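You operate a simulated robot arm through the tools that you are given. There is no shell and no other tool.

Carry out the task below with a simulated robot arm. There is one attempt and no reset: what you move stays moved.

TASK
Touch up the patchy tops on tray 1 in the lot card's colour.
Fine: two are patchy, leave the whole ones; use the black small brush, rinse it in the clear cup by tray 1, wipe it on the folded white cloth and stand it back; lid back on; the card and the other brushes stay. The pieces stay on their pegs. Leave the table's air on.

The check looks at the end state, three seconds after you hand in, the way a careful person would. Anything else that was tipped, shoved, dropped, spilled or broken makes it a failure. A push-on lid holds only when it is set on centred and level and pressed home; a screw cap is set on level and turned clockwise until tight. Flat cloth is picked up by pressing the open fingertips on it (5 to 10 N) and closing them slowly along it; thin cloth reads only 2 to 8 mm in the jaws.

THE ROBOT
A 7-joint arm with a three-finger gripper, fixed in place. Base frame: the origin is at the foot of the arm, x ahead of it, y to its left, z up; the work surface is at about z = 760. Lengths are in mm, angles in degrees, forces in N, time in s.
With the tool pointing down near the work surface it reaches from about 100 to 880 mm from the base axis. Its first joint turns from -166.0 to 166.0 degrees. Payload 2.94 kg.
The TCP is the grasp point between the finger pads, 30 mm short of the fingertips. In the tool frame z runs along the fingers and y along their closing line. The gripper opens to 132 mm. The gripper's body begins 107 mm behind the TCP.
Orientation is that of the tool frame in the base frame, as a unit quaternion [x, y, z, w]. With the fingers straight down and closing along the base's y, the tool's x points along the base's -x, its y along +y and its z along -z.

THE INTERFACE
- The arm moves only by the tool drive_tool. Its argument "series" is a list that holds one entry, the list of rows, each a list of 7 numbers: the shift along the tool's x, y, z in units of 300 mm (1.0 is 300 mm), then the turn, a rotation vector about the tool's x, y, z in units of 120 degrees (1.0 is 120 degrees), then the gripper command, from -1 (shut) to 1 (fully open), values between in proportion. In form: [[[x, y, z, wx, wy, wz, grip], ...]]. A call has 1 to 20 rows; each row is the pose to reach, as a shift and turn from the pose commanded when the call began, along the tool's axes at that moment. A call with a number of a shift or a turn outside -1 to 1 is refused whole. A row lasts 0.2 s, in which the tool goes at most 50 mm and 8.6 degrees; a call with a longer step from one row to the next is refused whole, and so is a gripper value outside its range. Where a pose cannot be reached the arm comes as near as it can. A force on the tool above 40 N (or 10 N above the force at the start of the call, whichever is more), or a blocked arm, ends the call early, and 0.2 s more pass. The fingers move at their own pace and stop on an object; they squeeze with about 20 N. The grip force told is the motor's: it shows also when the fingers shut on nothing. Time passes only in rows, and 0.2 s behind the last, so rows that repeat a pose let the fingers close. It gives the time, the measured TCP pose, the force on the tool (base axes), the opening and the grip force at its end, in the units of the frame above (readings bear some noise), with the torque about the TCP (base axes, N m) and any sound that the robot's microphone picked up, and new pictures: "show" is both (left out), scene, wrist or none.
- Cameras (640 x 400 px; columns grow to the right, rows downward): "scene" is fixed at [48.2, 650.6, 1456.3]; the picture's right is [-0.45, -0.89, 0.00], its down [-0.50, 0.26, -0.83] and it looks along [0.74, -0.37, -0.56] (base axes); focal length 345 px, centre (320, 200). "wrist" rides on the gripper at [72, 3, -144] in the tool frame; the picture's right is [-0.04, 1.00, 0.00], its down [-0.88, -0.04, -0.48] and it looks along [-0.48, -0.02, 0.88] (tool axes); focal length 256 px, centre (320, 200). There is no depth. A picture from a camera that has moved, and an enlarged one, comes with that camera's place and axes in the base frame and with its lens.
- lift_body(by): slides the trunk up (or, below 0, down) by that many mm; the arm rides with it, the base frame stays. It gives what a move gives, with no picture.
- inspect(camera, box): a new picture of the part [left, top, right, bottom] of that camera's present view, enlarged. No time passes.
- finish_job(): hands the job in; it is judged then, once.

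Places have to be worked out from the pictures, the camera data and where the tool is seen. Open the gripper and draw the arm clear of the work before you hand the job in, unless the task says otherwise.

The tools are called after ">>>" as a command line: name --argument value ..., lists and objects as JSON in quotes. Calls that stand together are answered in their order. drive_tool: Moves the arm, as the interface text tells. Its arguments: {"type":"object","properties":{"series":{"type":"array","items":{"type":"array","items":{"type":"array","items":{"type":"number"}}}},"show":{"type":"string","enum":["both","scene","wrist","none"]}},"required":["series"]} The other tools are called the same way: lift_body (by) slides the trunk up or down; inspect (camera, box) takes an enlarged picture of a part of a camera's view; finish_job () hands the job in.

At the start:

```text
time_s: 0.0
tool_pos: [425.8, 343.8, 1238.2]
ee_rot: [0.0, 1.0, 0.0, -0.001]
contact_force: [-0.2, -0.4, -1.0]
moment: [-0.02, 0.02, 0.03]
finger_gap: 131.8
grasp_force: 0.0
trunk travel left (down, up): [-325.0, 215.0]
```

scene: 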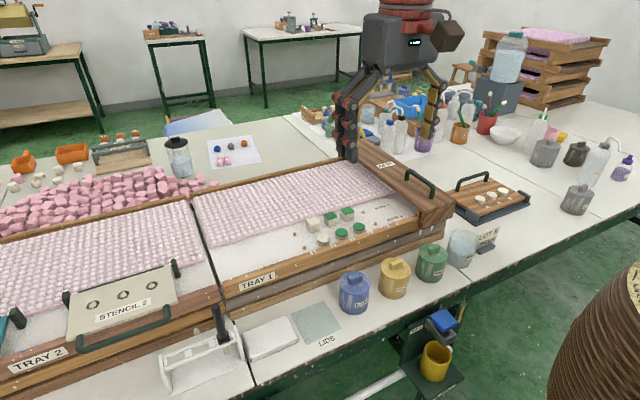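
wrist: 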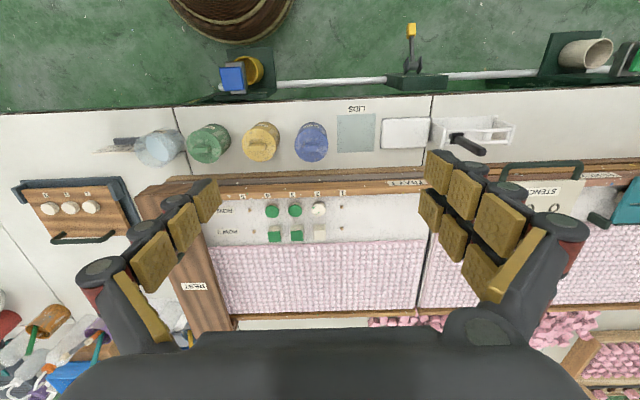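

I start by looking closely at the scene before moving anything: the tray, pots, card, brush holder and cup.

>>> inspect --camera "scene" --box '[280, 190, 420, 280]'

>>> inspect --camera "scene" --box '[150, 240, 350, 400]'

>>> inspect --camera "scene" --box '[320, 210, 520, 320]'

>>> inspect --camera "scene" --box '[140, 100, 280, 190]'

>>> inspect --camera "wrist" --box '[200, 180, 360, 260]'

>>> inspect --camera "wrist" --box '[80, 90, 340, 190]'

>>> inspect --camera "wrist" --box '[320, 90, 580, 190]'

>>> inspect --camera "scene" --box '[440, 90, 640, 220]'

```text
4.44 times, centred on (350, 235) of scene
camera zoom: at [48.2, 650.6, 1456.3], right [-0.45, -0.89, 0.0], down [-0.5, 0.26, -0.83], along [0.74, -0.37, -0.56], focal length 1535 px, centre (187, 44)
```

zoom: 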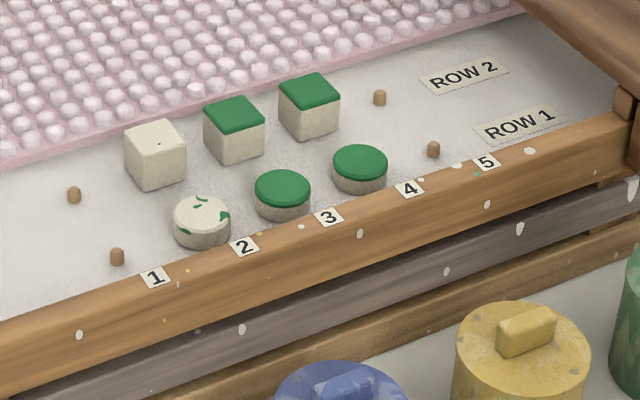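

```text
2.50 times, centred on (250, 320) of scene
camera zoom: at [48.2, 650.6, 1456.3], right [-0.45, -0.89, 0.0], down [-0.5, 0.26, -0.83], along [0.74, -0.37, -0.56], focal length 863 px, centre (495, -100)
```

zoom: 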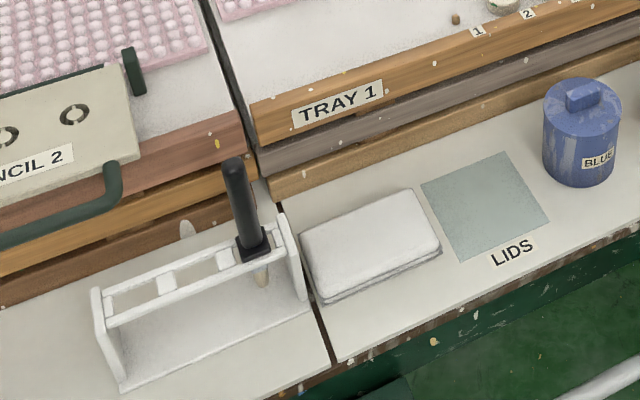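

```text
3.20 times, centred on (420, 265) of scene
camera zoom: at [48.2, 650.6, 1456.3], right [-0.45, -0.89, 0.0], down [-0.5, 0.26, -0.83], along [0.74, -0.37, -0.56], focal length 1105 px, centre (0, -8)
```

zoom: 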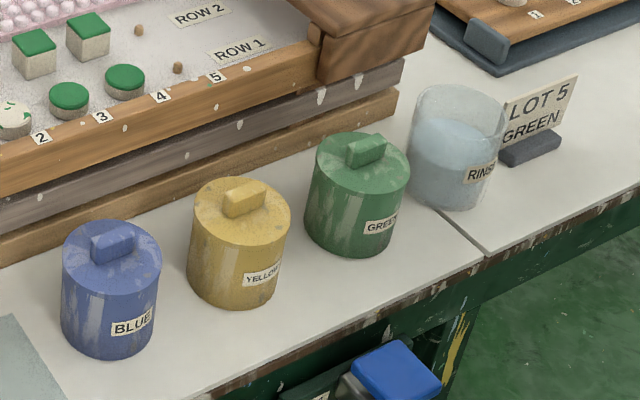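

```text
4.44 times, centred on (210, 145) of scene
camera zoom: at [48.2, 650.6, 1456.3], right [-0.45, -0.89, 0.0], down [-0.5, 0.26, -0.83], along [0.74, -0.37, -0.56], focal length 1535 px, centre (809, 444)
```

zoom: 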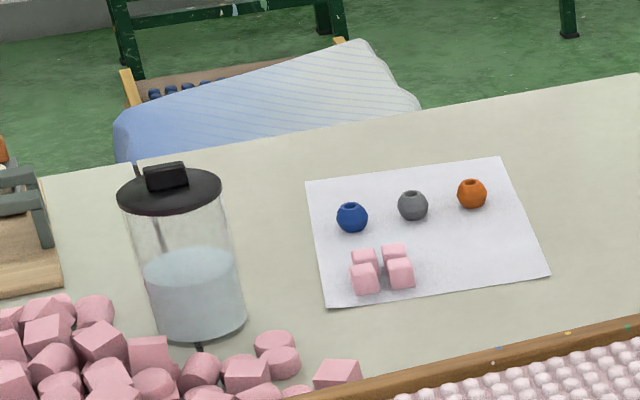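

```text
4.00 times, centred on (280, 220) of wrist
camera zoom: at [354.7, 346.4, 1381.7], right [0.04, 1.0, 0.0], down [0.88, -0.04, 0.48], along [0.48, -0.02, -0.88], focal length 1024 px, centre (480, 120)
```

zoom: 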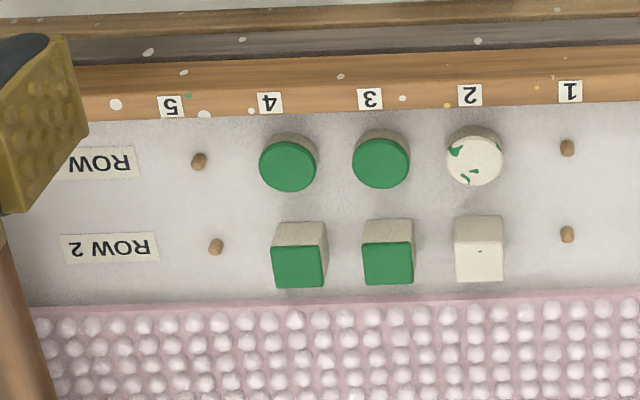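

```text
2.46 times, centred on (210, 140) of wrist
camera zoom: at [354.7, 346.4, 1381.7], right [0.04, 1.0, 0.0], down [0.88, -0.04, 0.48], along [0.48, -0.02, -0.88], focal length 630 px, centre (591, 348)
```

zoom: 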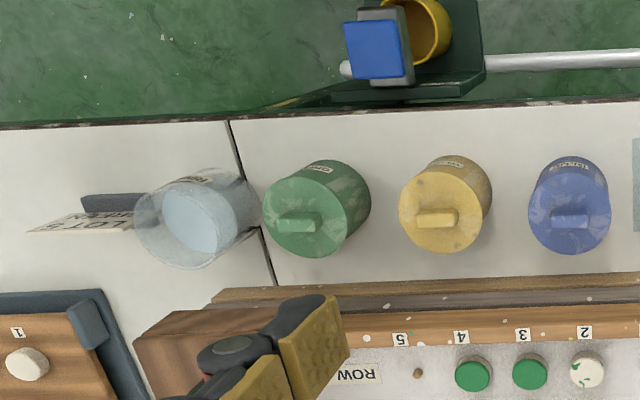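

```text
2.46 times, centred on (450, 140) of wrist
camera zoom: at [354.7, 346.4, 1381.7], right [0.04, 1.0, 0.0], down [0.88, -0.04, 0.48], along [0.48, -0.02, -0.88], focal length 630 px, centre (0, 348)
```

zoom: 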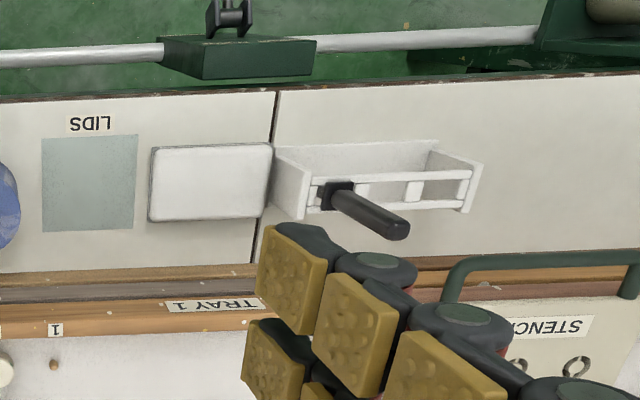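

```text
3.08 times, centred on (540, 155) of scene
camera zoom: at [48.2, 650.6, 1456.3], right [-0.45, -0.89, 0.0], down [-0.5, 0.26, -0.83], along [0.74, -0.37, -0.56], focal length 1063 px, centre (-357, 338)
```

zoom: 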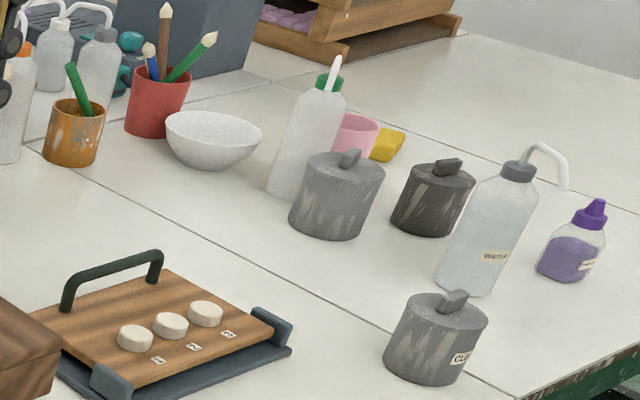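

The card reads LOT 5 GREEN. The patchy pieces are the round at row 1 / 2 and the cube at row 2 / 2. I place the green pot at about (504, 95) with its lid top near z≈841, and go above it for a closer look.

>>> drive_tool --series '[[[-0.026, -0.083, 0.079, 0, 0, 0, 0.5], [-0.052, -0.166, 0.158, 0, 0, 0, 0.2], [-0.078, -0.249, 0.237, 0, 0, 0, 0], [-0.104, -0.332, 0.316, 0, 0, 0, -0.1], [-0.13, -0.415, 0.395, 0, 0, 0, -0.1], [-0.156, -0.498, 0.474, 0, 0, 0, -0.1], [-0.182, -0.581, 0.553, 0, 0, 0, -0.1], [-0.208, -0.664, 0.632, 0, 0, 0, -0.1], [-0.234, -0.747, 0.711, 0, 0, 0, -0.1], [-0.26, -0.83, 0.79, 0, 0, 0, -0.1], [-0.26, -0.83, 0.79, 0, 0, 0, -0.1]]]' --show "both"

```text
time_s: 2.4
tool_pos: [504.7, 94.1, 1000.5]
ee_rot: [-0.001, 1.0, -0.001, 0.0]
contact_force: [0.1, -0.7, -0.2]
moment: [-0.01, 0.0, -0.02]
finger_gap: 59.6
grasp_force: 0.0
trunk travel left (down, up): [-325.0, 215.0]
camera wrist: at [432.6, 97.2, 1144.5], right [0.04, 1.0, 0.0], down [0.88, -0.04, 0.48], along [0.48, -0.02, -0.88], focal length 256 px, centre (320, 200)
```

scene: 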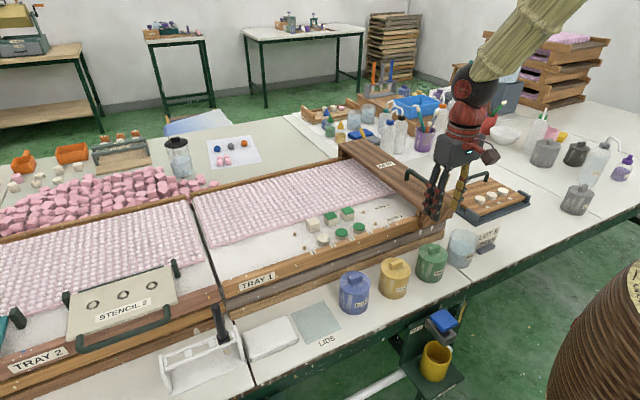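
wrist: 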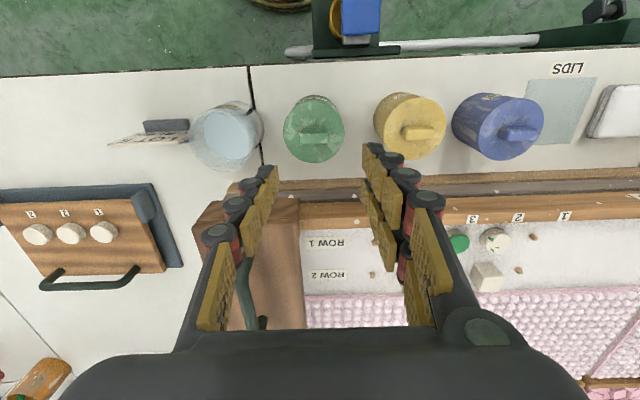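

The pot is now almost straight below; I zoom in on the lid, its knob, the cup and the card.

>>> inspect --camera "wrist" --box '[265, 80, 385, 170]'

>>> inspect --camera "wrist" --box '[100, 80, 280, 190]'

>>> inspect --camera "scene" --box '[400, 210, 520, 290]'

>>> inspect --camera "wrist" --box '[430, 200, 560, 300]'

```text
4.44 times, centred on (325, 125) of wrist
camera zoom: at [432.6, 97.2, 1144.5], right [0.04, 1.0, 0.0], down [0.88, -0.04, 0.48], along [0.48, -0.02, -0.88], focal length 1138 px, centre (298, 533)
```

zoom: 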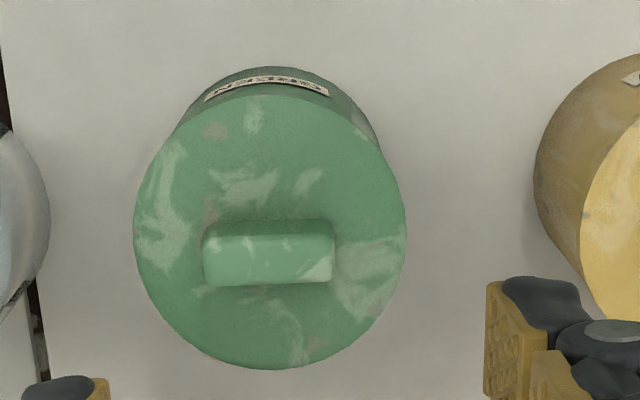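

```text
3.56 times, centred on (190, 135) of wrist
camera zoom: at [432.6, 97.2, 1144.5], right [0.04, 1.0, 0.0], down [0.88, -0.04, 0.48], along [0.48, -0.02, -0.88], focal length 910 px, centre (782, 431)
```

zoom: 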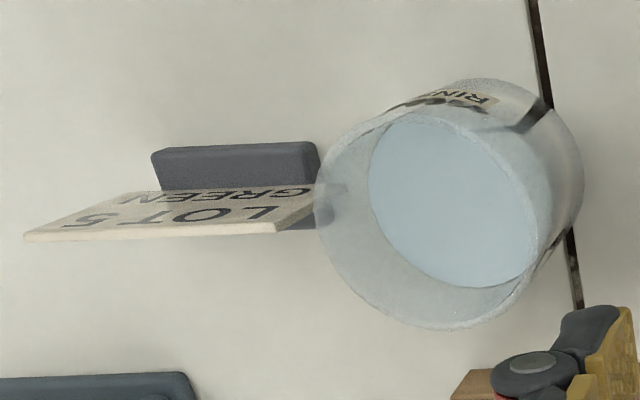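

```text
5.00 times, centred on (460, 250) of scene
camera zoom: at [48.2, 650.6, 1456.3], right [-0.45, -0.89, 0.0], down [-0.5, 0.26, -0.83], along [0.74, -0.37, -0.56], focal length 1727 px, centre (-380, -50)
```

zoom: 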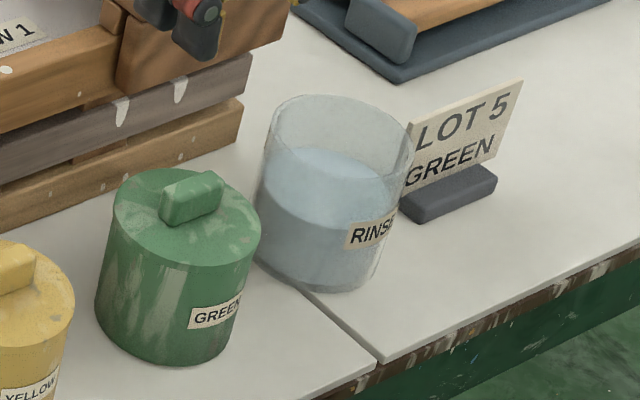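

```text
4.00 times, centred on (495, 250) of wrist
camera zoom: at [432.6, 97.2, 1144.5], right [0.04, 1.0, 0.0], down [0.88, -0.04, 0.48], along [0.48, -0.02, -0.88], focal length 1024 px, centre (-380, 0)
```

zoom: 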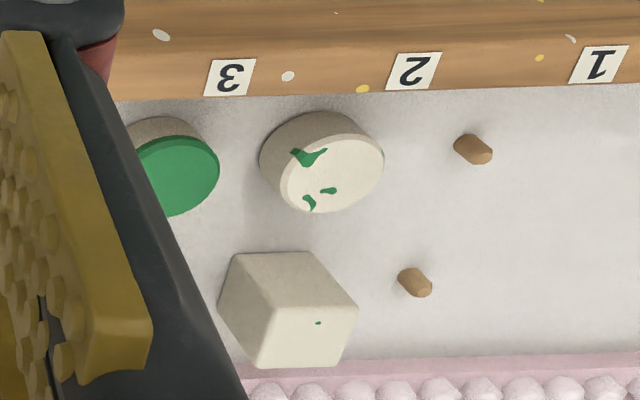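

The lid centre comes out at about (507.5, 87), top z≈835, with the knob 33 mm long along y and about 14 mm high. I move over it and come down to z≈900 to check the alignment.

>>> drive_tool --series '[[[-0.009, -0.024, 0.1, 0, 0, 0, -0.1], [-0.009, -0.024, 0.2, 0, 0, 0, -0.1], [-0.009, -0.024, 0.3, 0, 0, 0, -0.1], [-0.009, -0.024, 0.333, 0, 0, 0, -0.1], [-0.009, -0.024, 0.333, 0, 0, 0, -0.1]]]' --show "both"

>>> inspect --camera "wrist" --box '[240, 90, 400, 190]'

>>> inspect --camera "scene" --box '[380, 190, 500, 290]'

```text
time_s: 3.6
tool_pos: [506.7, 88.2, 902.6]
ee_rot: [0.0, 1.0, 0.0, 0.0]
contact_force: [0.3, 0.0, 0.4]
moment: [-0.01, 0.02, 0.01]
finger_gap: 59.3
grasp_force: 0.0
trunk travel left (down, up): [-325.0, 215.0]
camera wrist: at [435.5, 90.1, 1045.1], right [0.04, 1.0, 0.0], down [0.88, -0.04, 0.48], along [0.48, -0.02, -0.88], focal length 256 px, centre (320, 200)
```

scene: 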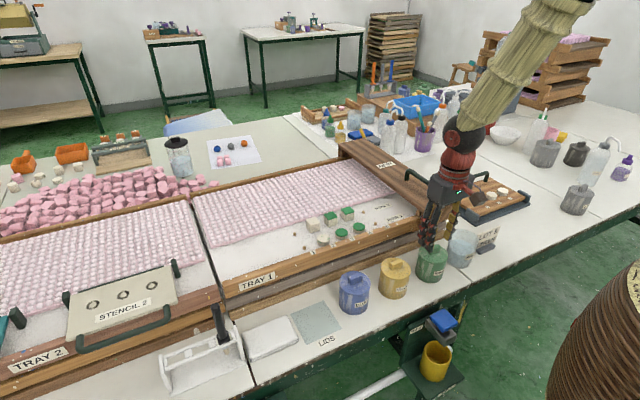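
wrist: 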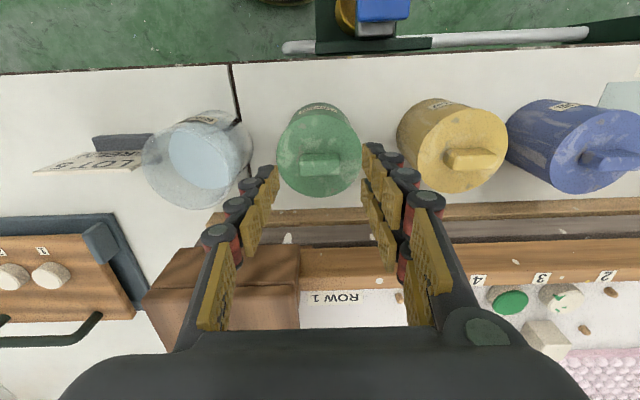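

```text
4.00 times, centred on (320, 140) of wrist
camera zoom: at [435.5, 90.1, 1045.1], right [0.04, 1.0, 0.0], down [0.88, -0.04, 0.48], along [0.48, -0.02, -0.88], focal length 1024 px, centre (320, 440)
```

zoom: 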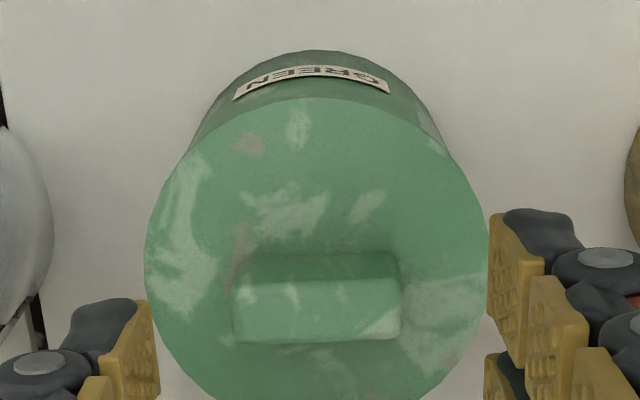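

```text
4.00 times, centred on (440, 240) of scene
camera zoom: at [48.2, 650.6, 1456.3], right [-0.45, -0.89, 0.0], down [-0.5, 0.26, -0.83], along [0.74, -0.37, -0.56], focal length 1381 px, centre (-160, 40)
```

zoom: 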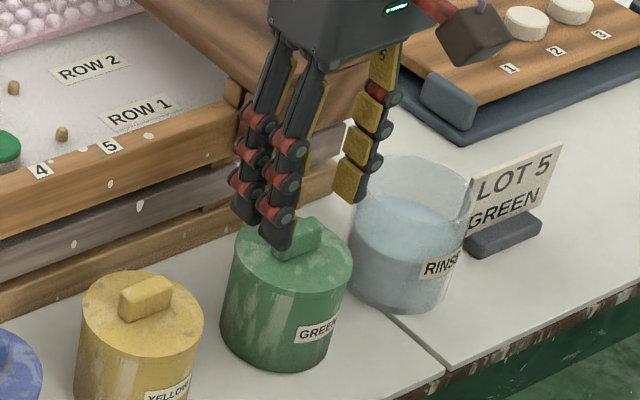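

Fingers straddle the knob evenly in y; the knob centre is around x≈511. I shift 4 mm ahead and come down in small steps until the tips are just above the lid.

>>> drive_tool --series '[[[-0.014, -0.004, 0.03, 0, 0, 0, -0.1], [-0.014, -0.004, 0.06, 0, 0, 0, -0.1], [-0.014, -0.004, 0.075, 0, 0, 0, -0.1], [-0.014, -0.004, 0.085, 0, 0, 0, -0.1], [-0.014, -0.004, 0.095, 0, 0, 0, -0.1], [-0.014, -0.004, 0.103, 0, 0, 0, -0.1], [-0.014, -0.004, 0.11, 0, 0, 0, -0.1], [-0.014, -0.004, 0.11, 0, 0, 0, -0.1]]]' --show "both"

>>> inspect --camera "wrist" --box '[240, 100, 400, 200]'

>>> inspect --camera "scene" --box '[390, 210, 480, 290]'

```text
time_s: 5.4
tool_pos: [512.2, 85.5, 868.3]
ee_rot: [0.0, 1.0, 0.0, 0.0]
contact_force: [-0.1, 0.7, 0.8]
moment: [0.01, 0.0, 0.03]
finger_gap: 59.3
grasp_force: 0.1
trunk travel left (down, up): [-325.0, 215.0]
camera wrist: at [440.1, 88.8, 1011.8], right [0.04, 1.0, 0.0], down [0.88, -0.04, 0.48], along [0.48, -0.02, -0.88], focal length 256 px, centre (320, 200)
```

scene: 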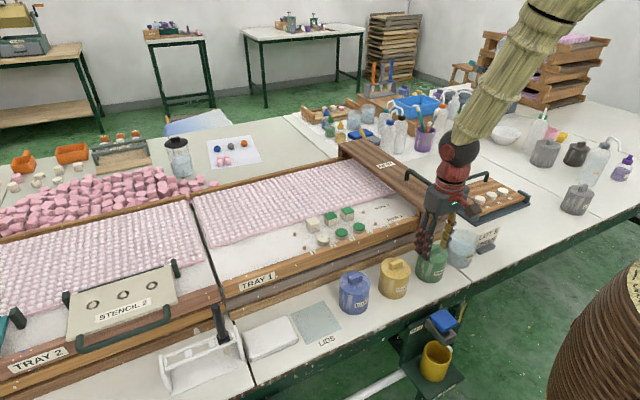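
wrist: 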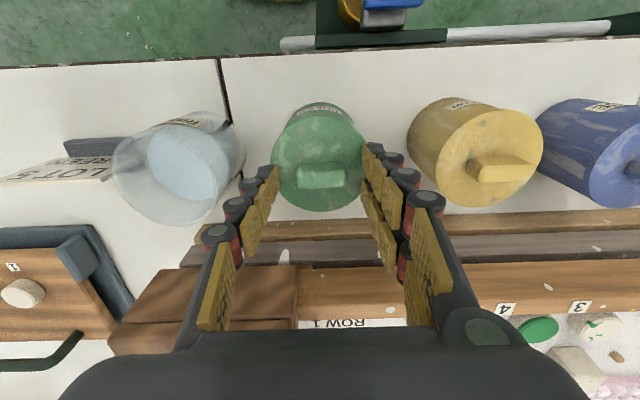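

```text
4.00 times, centred on (320, 150) of wrist
camera zoom: at [440.1, 88.8, 1011.8], right [0.04, 1.0, 0.0], down [0.88, -0.04, 0.48], along [0.48, -0.02, -0.88], focal length 1024 px, centre (320, 400)
```

zoom: 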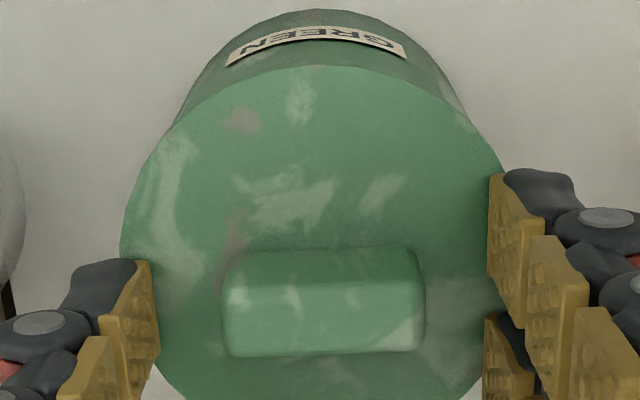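

```text
5.00 times, centred on (435, 250) of scene
camera zoom: at [48.2, 650.6, 1456.3], right [-0.45, -0.89, 0.0], down [-0.5, 0.26, -0.83], along [0.74, -0.37, -0.56], focal length 1727 px, centre (-255, -50)
```

zoom: 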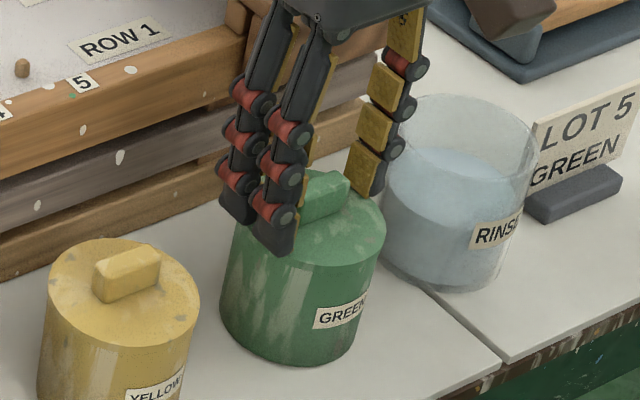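

The tips are at about lid-top height either side of the knob with no contact force. I close on the knob.

>>> drive_tool --series '[[[0, 0, 0, 0, 0, 0, -0.4], [0, 0, 0, 0, 0, 0, -0.7], [0, 0, 0, 0, 0, 0, -1], [0, 0, 0, 0, 0, 0, -1], [0, 0, 0, 0, 0, 0, -1]]]' --show "both"

```text
time_s: 6.6
tool_pos: [512.2, 86.6, 868.4]
ee_rot: [-0.001, 1.0, 0.0, 0.001]
contact_force: [1.5, 5.7, 10.1]
moment: [0.21, -0.03, -0.01]
finger_gap: 32.8
grasp_force: 20.1
trunk travel left (down, up): [-325.0, 215.0]
camera wrist: at [440.2, 89.3, 1012.3], right [0.04, 1.0, 0.0], down [0.88, -0.04, 0.48], along [0.48, -0.02, -0.88], focal length 256 px, centre (320, 200)
```

scene: 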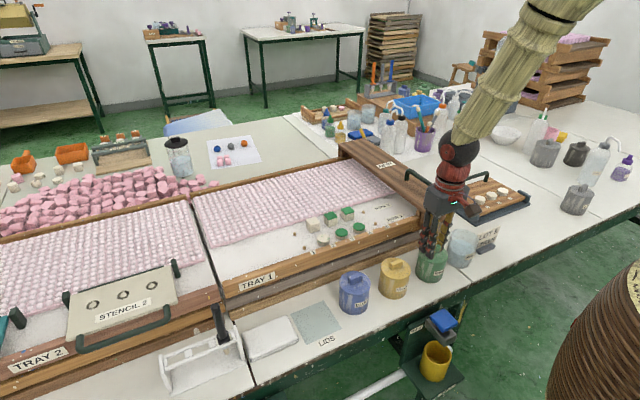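
wrist: 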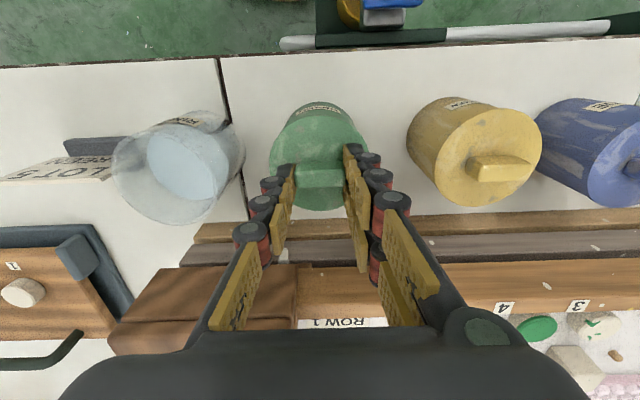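

The grip holds at 32.8 mm on the knob. I lift slowly, easing 1 mm in +y to relieve the side force.

>>> drive_tool --series '[[[0, 0.003, -0.005, 0, 0, 0, -1], [0, 0.004, -0.012, 0, 0, 0, -1], [0, 0.004, -0.02, 0, 0, 0, -1], [0, 0.004, -0.03, 0, 0, 0, -1], [0, 0.004, -0.04, 0, 0, 0, -1], [0, 0.004, -0.05, 0, 0, 0, -1]]]' --show "both"

>>> inspect --camera "scene" --box '[390, 210, 480, 290]'

```text
time_s: 8.0
tool_pos: [512.4, 87.0, 883.5]
ee_rot: [-0.001, 1.0, -0.001, 0.0]
contact_force: [-0.5, 0.4, -0.5]
moment: [0.0, 0.01, -0.02]
finger_gap: 32.4
grasp_force: 19.7
trunk travel left (down, up): [-325.0, 215.0]
heard: snap
camera wrist: at [439.8, 90.0, 1026.6], right [0.04, 1.0, 0.0], down [0.88, -0.04, 0.48], along [0.47, -0.02, -0.88], focal length 256 px, centre (320, 200)
```

scene: 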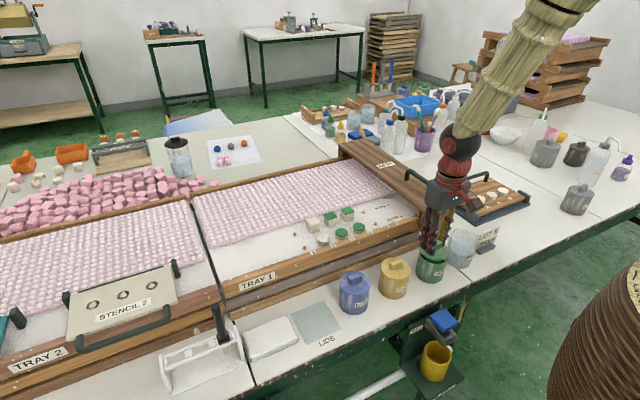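
wrist: 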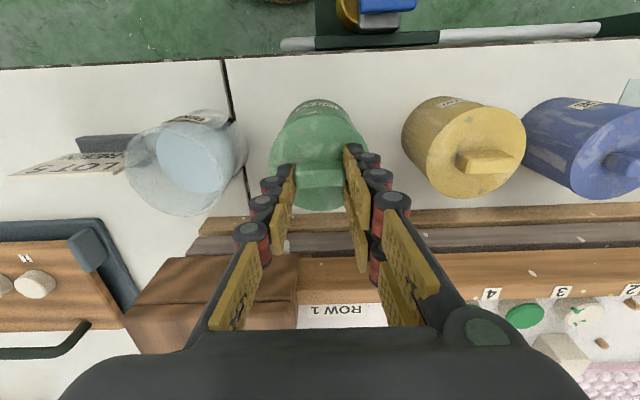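

```text
5.00 times, centred on (435, 250) of scene
camera zoom: at [48.2, 650.6, 1456.3], right [-0.45, -0.89, 0.0], down [-0.5, 0.26, -0.83], along [0.74, -0.37, -0.56], focal length 1727 px, centre (-255, -50)
```

zoom: 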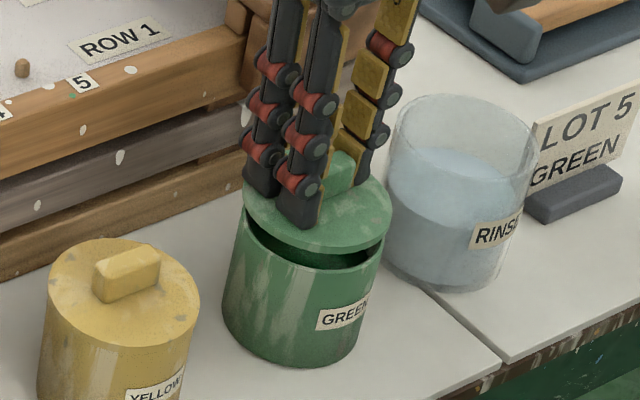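

The lid snapped free and hangs level. (Seated TCP was 512.3, 87, 868.4 — I'll use this for putting it back.) Next I raise it and carry it toward the LIDS mat at about (509, 428).

>>> drive_tool --series '[[[0, 0, -0.1, 0, 0, 0, -1], [0, 0, -0.2, 0, 0, 0, -1], [0, 0, -0.3, 0, 0, 0, -1], [0, 0.1, -0.3, 0, 0, 0, -1], [0, 0.22, -0.3, 0, 0, 0, -1], [0, 0.34, -0.3, 0, 0, 0, -1], [0, 0.46, -0.3, 0, 0, 0, -1], [0, 0.58, -0.3, 0, 0, 0, -1], [0, 0.7, -0.3, 0, 0, 0, -1], [0, 0.82, -0.3, 0, 0, 0, -1], [0, 0.94, -0.3, 0, 0, 0, -1], [0, 0.94, -0.3, 0, 0, 0, -1]]]' --show "both"

>>> inspect --camera "scene" --box '[380, 210, 480, 290]'

>>> inspect --camera "wrist" --box '[250, 60, 420, 160]'

```text
time_s: 10.6
tool_pos: [509.9, 369.1, 972.7]
ee_rot: [-0.001, 1.0, 0.0, 0.0]
contact_force: [0.0, 0.6, -0.3]
moment: [-0.04, 0.0, -0.01]
finger_gap: 32.7
grasp_force: 20.2
trunk travel left (down, up): [-325.0, 215.0]
camera wrist: at [438.9, 372.5, 1116.6], right [0.04, 1.0, 0.0], down [0.88, -0.04, 0.48], along [0.47, -0.02, -0.88], focal length 256 px, centre (320, 200)
```

scene: 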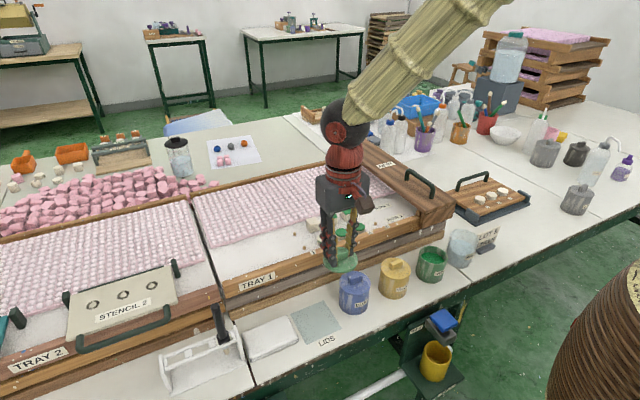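
wrist: 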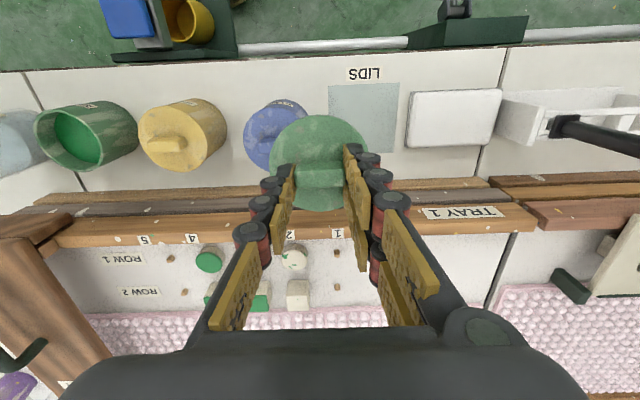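

```text
5.00 times, centred on (430, 250) of scene
camera zoom: at [48.2, 650.6, 1456.3], right [-0.45, -0.89, 0.0], down [-0.5, 0.26, -0.83], along [0.74, -0.37, -0.56], focal length 1727 px, centre (-230, -50)
```

zoom: 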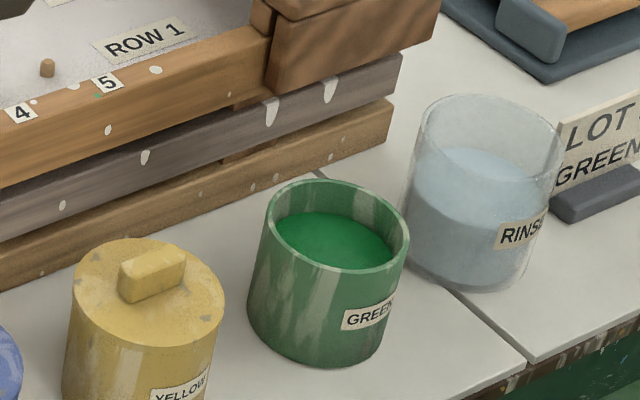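

```text
3.76 times, centred on (335, 110) of wrist
camera zoom: at [438.9, 372.5, 1116.6], right [0.04, 1.0, 0.0], down [0.88, -0.04, 0.48], along [0.47, -0.02, -0.88], focal length 964 px, centre (264, 539)
```

zoom: 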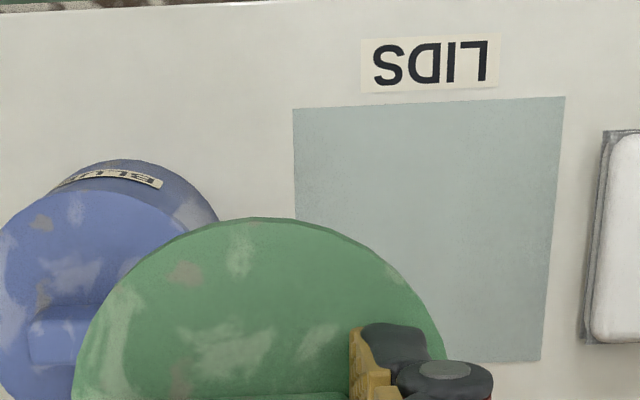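

The pot is open: rim about z≈824, paint surface around z≈808. The LIDS mat is centred at (511.5, 427); I move above it and lower the lid.

>>> drive_tool --series '[[[-0.005, 0.1, 0, 0, 0, 0, -1], [-0.005, 0.193, 0, 0, 0, 0, -1], [-0.005, 0.193, 0.1, 0, 0, 0, -1], [-0.005, 0.193, 0.22, 0, 0, 0, -1], [-0.005, 0.193, 0.34, 0, 0, 0, -1], [-0.005, 0.193, 0.44, 0, 0, 0, -1], [-0.005, 0.193, 0.48, 0, 0, 0, -1], [-0.005, 0.193, 0.5, 0, 0, 0, -1], [-0.005, 0.193, 0.515, 0, 0, 0, -1], [-0.005, 0.193, 0.515, 0, 0, 0, -1]]]' --show "both"

>>> inspect --camera "scene" --box '[260, 270, 380, 360]'

```text
time_s: 12.8
tool_pos: [513.3, 427.2, 818.7]
ee_rot: [0.001, 1.0, 0.001, 0.0]
contact_force: [-0.4, 0.1, -0.2]
moment: [-0.03, -0.01, 0.01]
finger_gap: 33.0
grasp_force: 20.3
trunk travel left (down, up): [-325.0, 215.0]
camera wrist: at [441.2, 430.6, 962.2], right [0.04, 1.0, 0.0], down [0.88, -0.04, 0.48], along [0.48, -0.02, -0.88], focal length 256 px, centre (320, 200)
```

scene: 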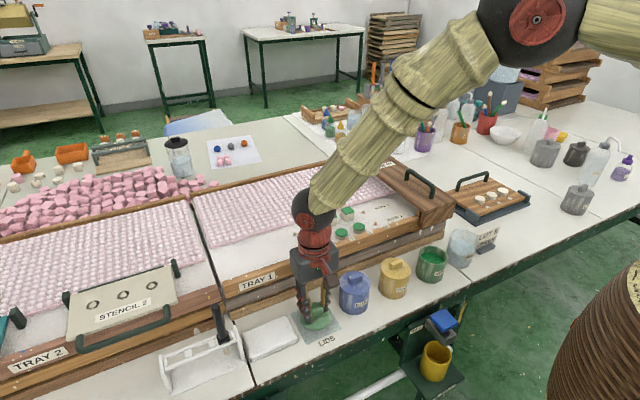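
wrist: 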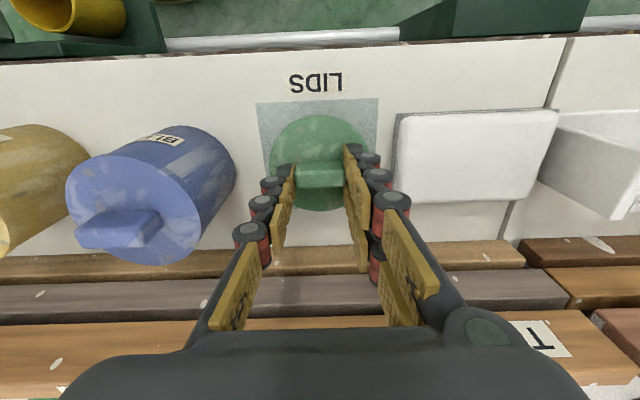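

```text
4.44 times, centred on (320, 315) of scene
camera zoom: at [48.2, 650.6, 1456.3], right [-0.45, -0.89, 0.0], down [-0.5, 0.26, -0.83], along [0.74, -0.37, -0.56], focal length 1535 px, centre (320, -311)
```

zoom: 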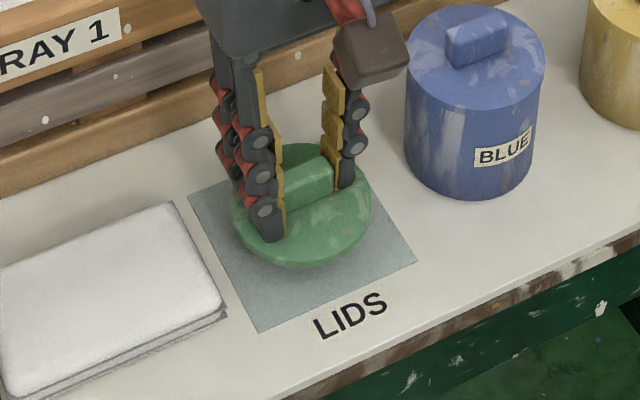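

The lid hangs over the mat centre, perhaps 8–10 mm above it. I lower gently and watch the force.

>>> drive_tool --series '[[[0, 0, 0.01, 0, 0, 0, -1], [0, 0, 0.018, 0, 0, 0, -1], [0, 0, 0.024, 0, 0, 0, -1], [0, 0, 0.024, 0, 0, 0, -1]]]' --show "none"

```text
time_s: 13.8
tool_pos: [512.8, 428.9, 811.5]
ee_rot: [0.0, 1.0, -0.001, 0.0]
contact_force: [-0.1, 0.2, -1.0]
moment: [-0.06, 0.03, 0.04]
finger_gap: 32.7
grasp_force: 20.2
trunk travel left (down, up): [-325.0, 215.0]
```

No contact yet at TCP z 811.5; I go down another few millimetres in small steps.

>>> drive_tool --series '[[[0, 0, 0.004, 0, 0, 0, -1], [0, 0, 0.008, 0, 0, 0, -1], [0, 0, 0.011, 0, 0, 0, -1], [0, 0, 0.011, 0, 0, 0, -1]]]' --show "scene"

>>> inspect --camera "scene" --box '[280, 280, 360, 340]'

```text
time_s: 14.8
tool_pos: [513.3, 427.6, 807.8]
ee_rot: [0.0, 1.0, 0.0, 0.0]
contact_force: [0.0, 0.0, 0.3]
moment: [0.02, 0.05, -0.01]
finger_gap: 32.9
grasp_force: 19.7
trunk travel left (down, up): [-325.0, 215.0]
```

scene: 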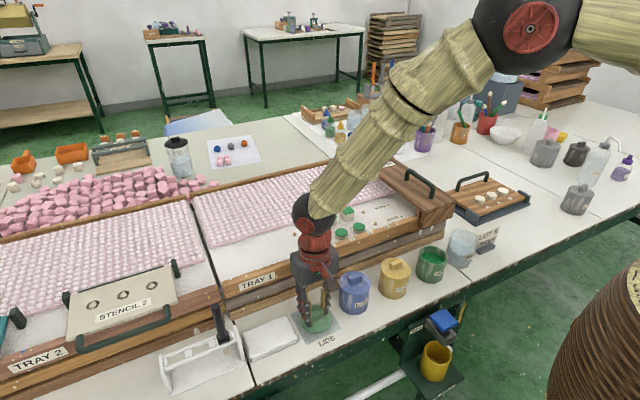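

```text
6.67 times, centred on (320, 310) of scene
camera zoom: at [48.2, 650.6, 1456.3], right [-0.45, -0.89, 0.0], down [-0.5, 0.26, -0.83], along [0.74, -0.37, -0.56], focal length 2302 px, centre (320, -533)
```

zoom: 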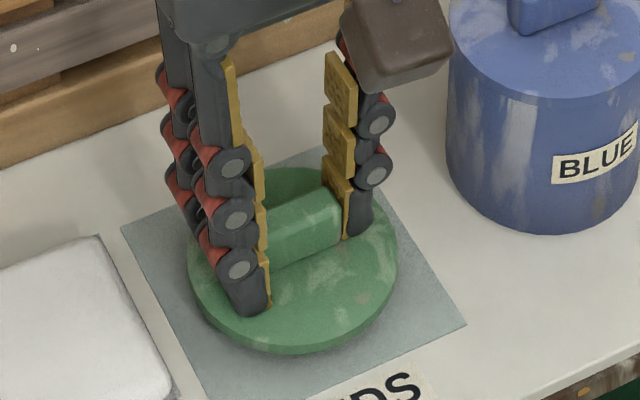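

Still no contact at 807.8; the rim looks a few millimetres off the mat. I keep easing down.

>>> drive_tool --series '[[[0, 0, 0.004, 0, 0, 0, -1], [0, 0, 0.008, 0, 0, 0, -1], [0, 0, 0.011, 0, 0, 0, -1], [0, 0, 0.011, 0, 0, 0, -1]]]' --show "none"

```text
time_s: 15.8
tool_pos: [511.6, 425.9, 805.7]
ee_rot: [-0.001, 1.0, 0.0, -0.001]
contact_force: [0.1, -0.6, -1.1]
moment: [0.02, 0.02, 0.0]
finger_gap: 33.0
grasp_force: 20.3
trunk travel left (down, up): [-325.0, 215.0]
```

No contact yet near z≈805; I continue in the same small steps.

>>> drive_tool --series '[[[0, 0, 0.003, 0, 0, 0, -1], [0, 0, 0.006, 0, 0, 0, -1], [0, 0, 0.008, 0, 0, 0, -1], [0, 0, 0.008, 0, 0, 0, -1]]]' --show "none"

>>> inspect --camera "scene" --box '[280, 280, 360, 340]'

```text
time_s: 16.8
tool_pos: [512.1, 427.5, 802.0]
ee_rot: [0.0, 1.0, 0.0, 0.0]
contact_force: [0.0, 0.2, 0.7]
moment: [0.01, 0.02, 0.05]
finger_gap: 32.7
grasp_force: 20.0
trunk travel left (down, up): [-325.0, 215.0]
```

```text
6.67 times, centred on (320, 310) of scene
camera zoom: at [48.2, 650.6, 1456.3], right [-0.45, -0.89, 0.0], down [-0.5, 0.26, -0.83], along [0.74, -0.37, -0.56], focal length 2302 px, centre (320, -533)
```

zoom: 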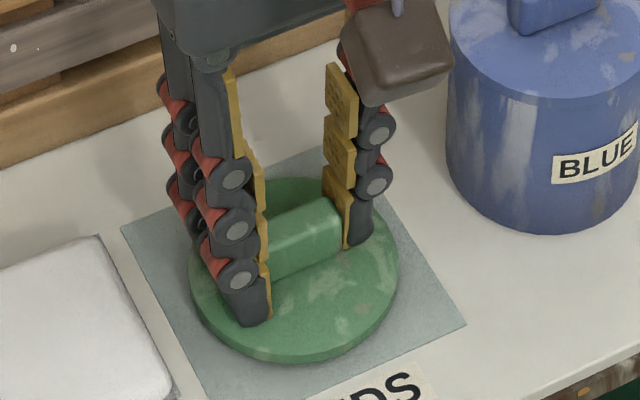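

It is very close now, with only a thin shadow left. I ease down up to 3 mm more.

>>> drive_tool --series '[[[0, 0, 0.003, 0, 0, 0, -1], [0, 0, 0.006, 0, 0, 0, -1], [0, 0, 0.009, 0, 0, 0, -1], [0, 0, 0.009, 0, 0, 0, -1]]]' --show "none"

```text
time_s: 17.8
tool_pos: [511.6, 427.2, 801.3]
ee_rot: [-0.001, 1.0, 0.001, 0.001]
contact_force: [-2.7, -3.5, 17.2]
moment: [-0.12, 0.21, 0.03]
finger_gap: 32.6
grasp_force: 20.0
trunk travel left (down, up): [-325.0, 215.0]
```

Contact at 17 N: the lid is on the mat. I release, rise clear, and head toward the brush at (512, 636).

>>> drive_tool --series '[[[0, 0, -0.005, 0, 0, 0, -0.6], [0, 0, -0.005, 0, 0, 0, -0.3], [0, 0, -0.005, 0, 0, 0, -0.1], [0, 0, -0.03, 0, 0, 0, -0.1], [0, 0, -0.13, 0, 0, 0, -0.1], [0, 0, -0.28, 0, 0, 0, -0.1], [0, 0, -0.43, 0, 0, 0, -0.1], [0, 0, -0.58, 0, 0, 0, -0.1], [0, 0, -0.66, 0, 0, 0, -0.2], [0, 0.14, -0.66, 0, 0, 0, -0.4], [0, 0.28, -0.66, 0, 0, 0, -0.4], [0, 0.42, -0.66, 0, 0, 0, -0.4], [0, 0.56, -0.66, 0, 0, 0, -0.4], [0, 0.67, -0.66, 0, 0, 0, -0.4], [0, 0.67, -0.66, 0, 0, 0, -0.4]]]' --show "both"

>>> inspect --camera "scene" --box '[280, 280, 360, 340]'

>>> inspect --camera "wrist" --box '[250, 80, 410, 180]'

>>> inspect --camera "scene" --box '[150, 290, 280, 390]'

```text
time_s: 21.0
tool_pos: [511.6, 628.5, 998.6]
ee_rot: [0.0, 1.0, 0.0, 0.0]
contact_force: [0.3, -0.5, 0.4]
moment: [0.01, 0.0, 0.01]
finger_gap: 39.8
grasp_force: 0.1
trunk travel left (down, up): [-325.0, 215.0]
camera wrist: at [440.5, 631.3, 1141.4], right [0.04, 1.0, 0.0], down [0.88, -0.04, 0.48], along [0.48, -0.02, -0.88], focal length 256 px, centre (320, 200)
```

scene: 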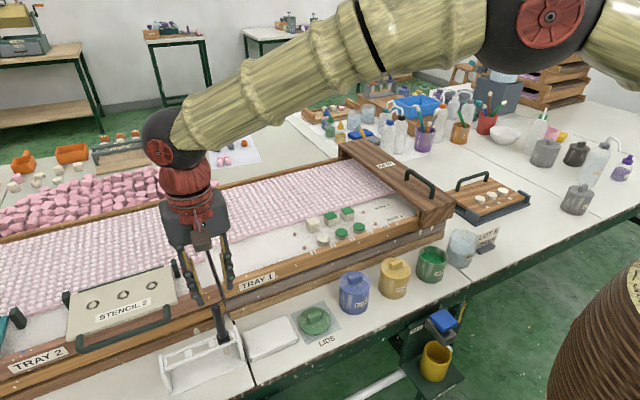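
wrist: 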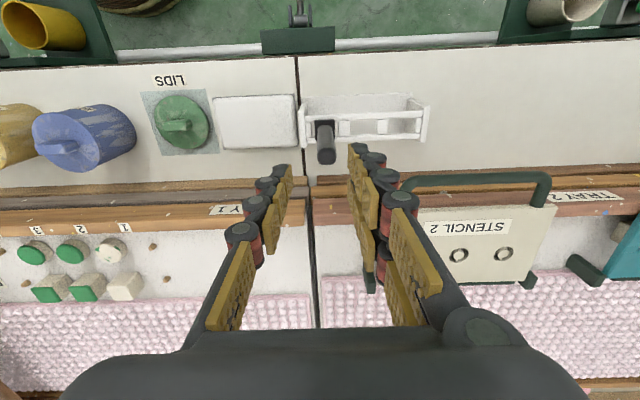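

```text
6.67 times, centred on (320, 310) of scene
camera zoom: at [48.2, 650.6, 1456.3], right [-0.45, -0.89, 0.0], down [-0.5, 0.26, -0.83], along [0.74, -0.37, -0.56], focal length 2302 px, centre (320, -533)
```

zoom: 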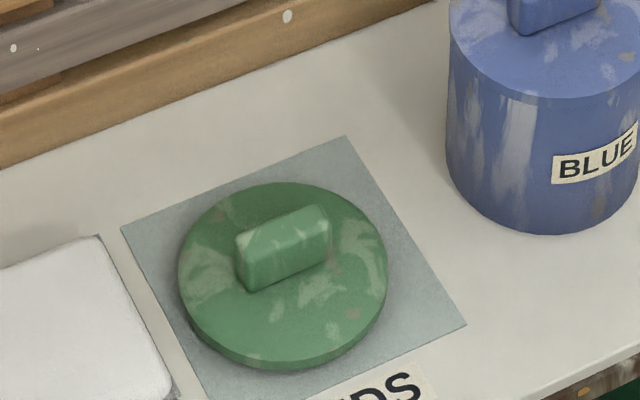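

```text
4.00 times, centred on (330, 130) of wrist
camera zoom: at [440.5, 631.3, 1141.4], right [0.04, 1.0, 0.0], down [0.88, -0.04, 0.48], along [0.48, -0.02, -0.88], focal length 1024 px, centre (280, 480)
```

zoom: 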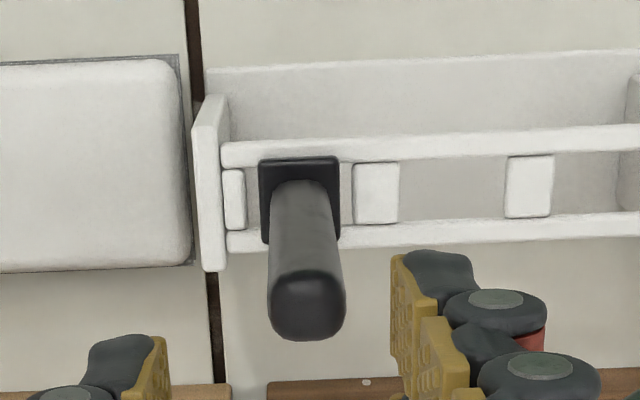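

```text
4.00 times, centred on (215, 340) of scene
camera zoom: at [48.2, 650.6, 1456.3], right [-0.45, -0.89, 0.0], down [-0.5, 0.26, -0.83], along [0.74, -0.37, -0.56], focal length 1381 px, centre (740, -360)
```

zoom: 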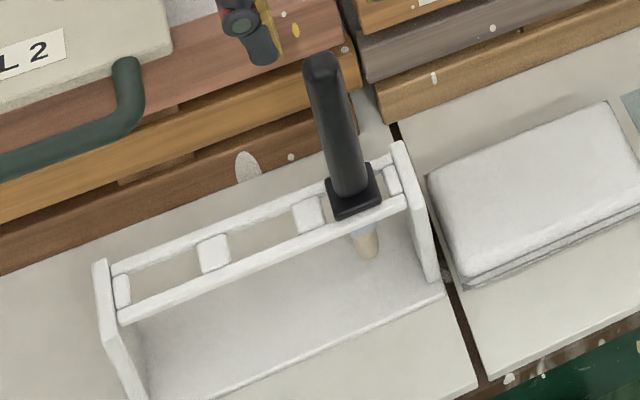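

The lid rests flat on the mat. The brush stands vertical at about (513.5, 634.3), with a 16 mm handle, top z≈930 and collar ≈835. I centre over it and descend to TCP z≈890 with a 40 mm gap.

>>> drive_tool --series '[[[-0.006, 0.019, 0, 0, 0, 0, -0.4], [-0.006, 0.019, 0.06, 0, 0, 0, -0.4], [-0.006, 0.019, 0.12, 0, 0, 0, -0.4], [-0.006, 0.019, 0.12, 0, 0, 0, -0.4]]]' --show "both"

>>> inspect --camera "wrist" --box '[240, 90, 400, 190]'

```text
time_s: 22.0
tool_pos: [514.8, 634.8, 962.6]
ee_rot: [0.0, 1.0, 0.0, 0.0]
contact_force: [-0.1, -0.3, 0.8]
moment: [-0.01, -0.03, 0.03]
finger_gap: 39.6
grasp_force: 0.1
trunk travel left (down, up): [-325.0, 215.0]
camera wrist: at [442.7, 636.9, 1104.9], right [0.04, 1.0, 0.0], down [0.88, -0.04, 0.48], along [0.48, -0.02, -0.88], focal length 256 px, centre (320, 200)
```

scene: 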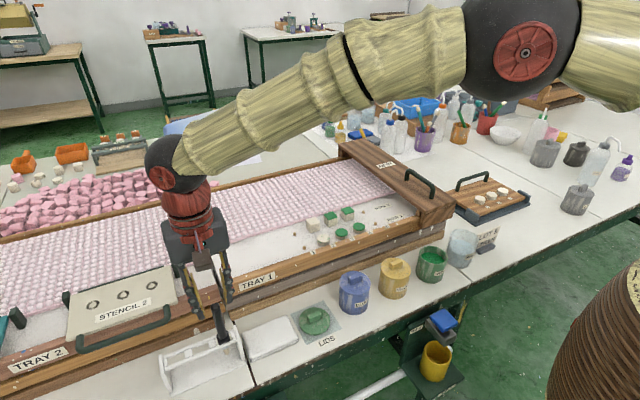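
wrist: 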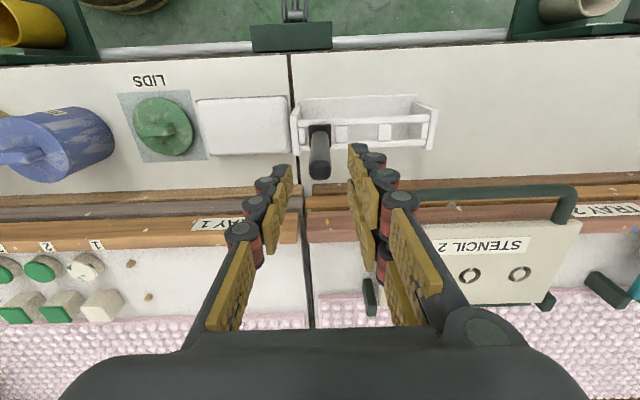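

```text
4.00 times, centred on (320, 140) of wrist
camera zoom: at [442.7, 636.9, 1104.9], right [0.04, 1.0, 0.0], down [0.88, -0.04, 0.48], along [0.48, -0.02, -0.88], focal length 1024 px, centre (320, 440)
```

zoom: 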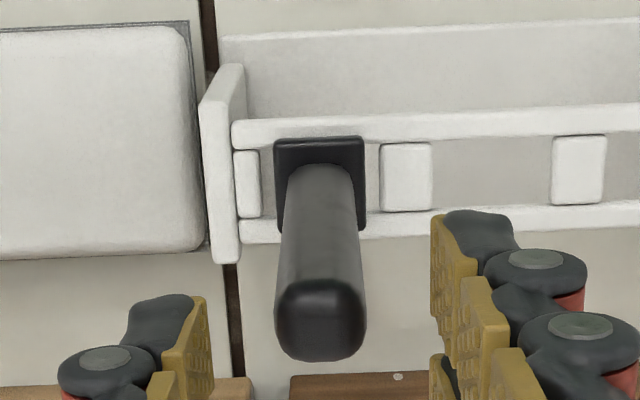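

Aligned: handle top at (513, 634) and centred between the fingers. I descend 74 mm around the handle.

>>> drive_tool --series '[[[0.005, -0.002, 0.06, 0, 0, 0, -0.4], [0.005, -0.002, 0.13, 0, 0, 0, -0.4], [0.005, -0.002, 0.2, 0, 0, 0, -0.4], [0.005, -0.002, 0.247, 0, 0, 0, -0.4], [0.005, -0.002, 0.247, 0, 0, 0, -0.4]]]' --show "both"

>>> inspect --camera "scene" --box '[160, 270, 290, 370]'

```text
time_s: 23.2
tool_pos: [513.1, 633.9, 887.2]
ee_rot: [0.0, 1.0, -0.001, 0.001]
contact_force: [0.1, 0.1, -0.4]
moment: [-0.01, -0.03, 0.03]
finger_gap: 39.4
grasp_force: 0.0
trunk travel left (down, up): [-325.0, 215.0]
camera wrist: at [441.5, 636.2, 1030.8], right [0.04, 1.0, 0.0], down [0.88, -0.04, 0.48], along [0.48, -0.02, -0.88], focal length 256 px, centre (320, 200)
```

scene: 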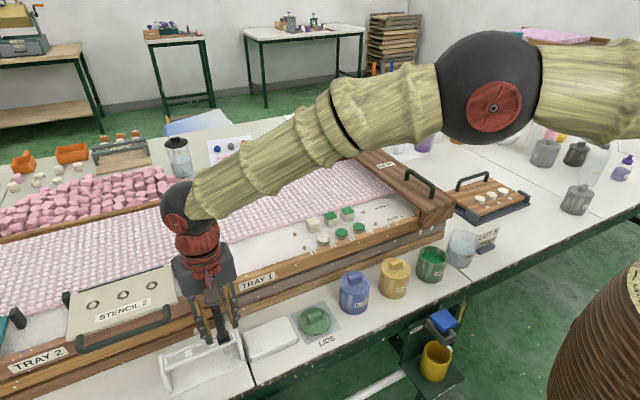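
wrist: 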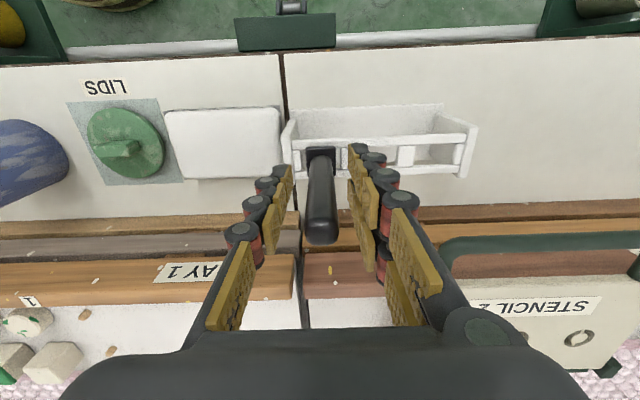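

```text
4.00 times, centred on (225, 320) of scene
camera zoom: at [48.2, 650.6, 1456.3], right [-0.45, -0.89, 0.0], down [-0.5, 0.26, -0.83], along [0.74, -0.37, -0.56], focal length 1381 px, centre (700, -280)
```

zoom: 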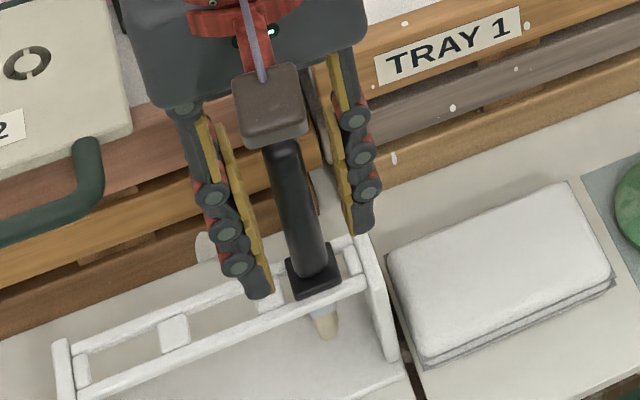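

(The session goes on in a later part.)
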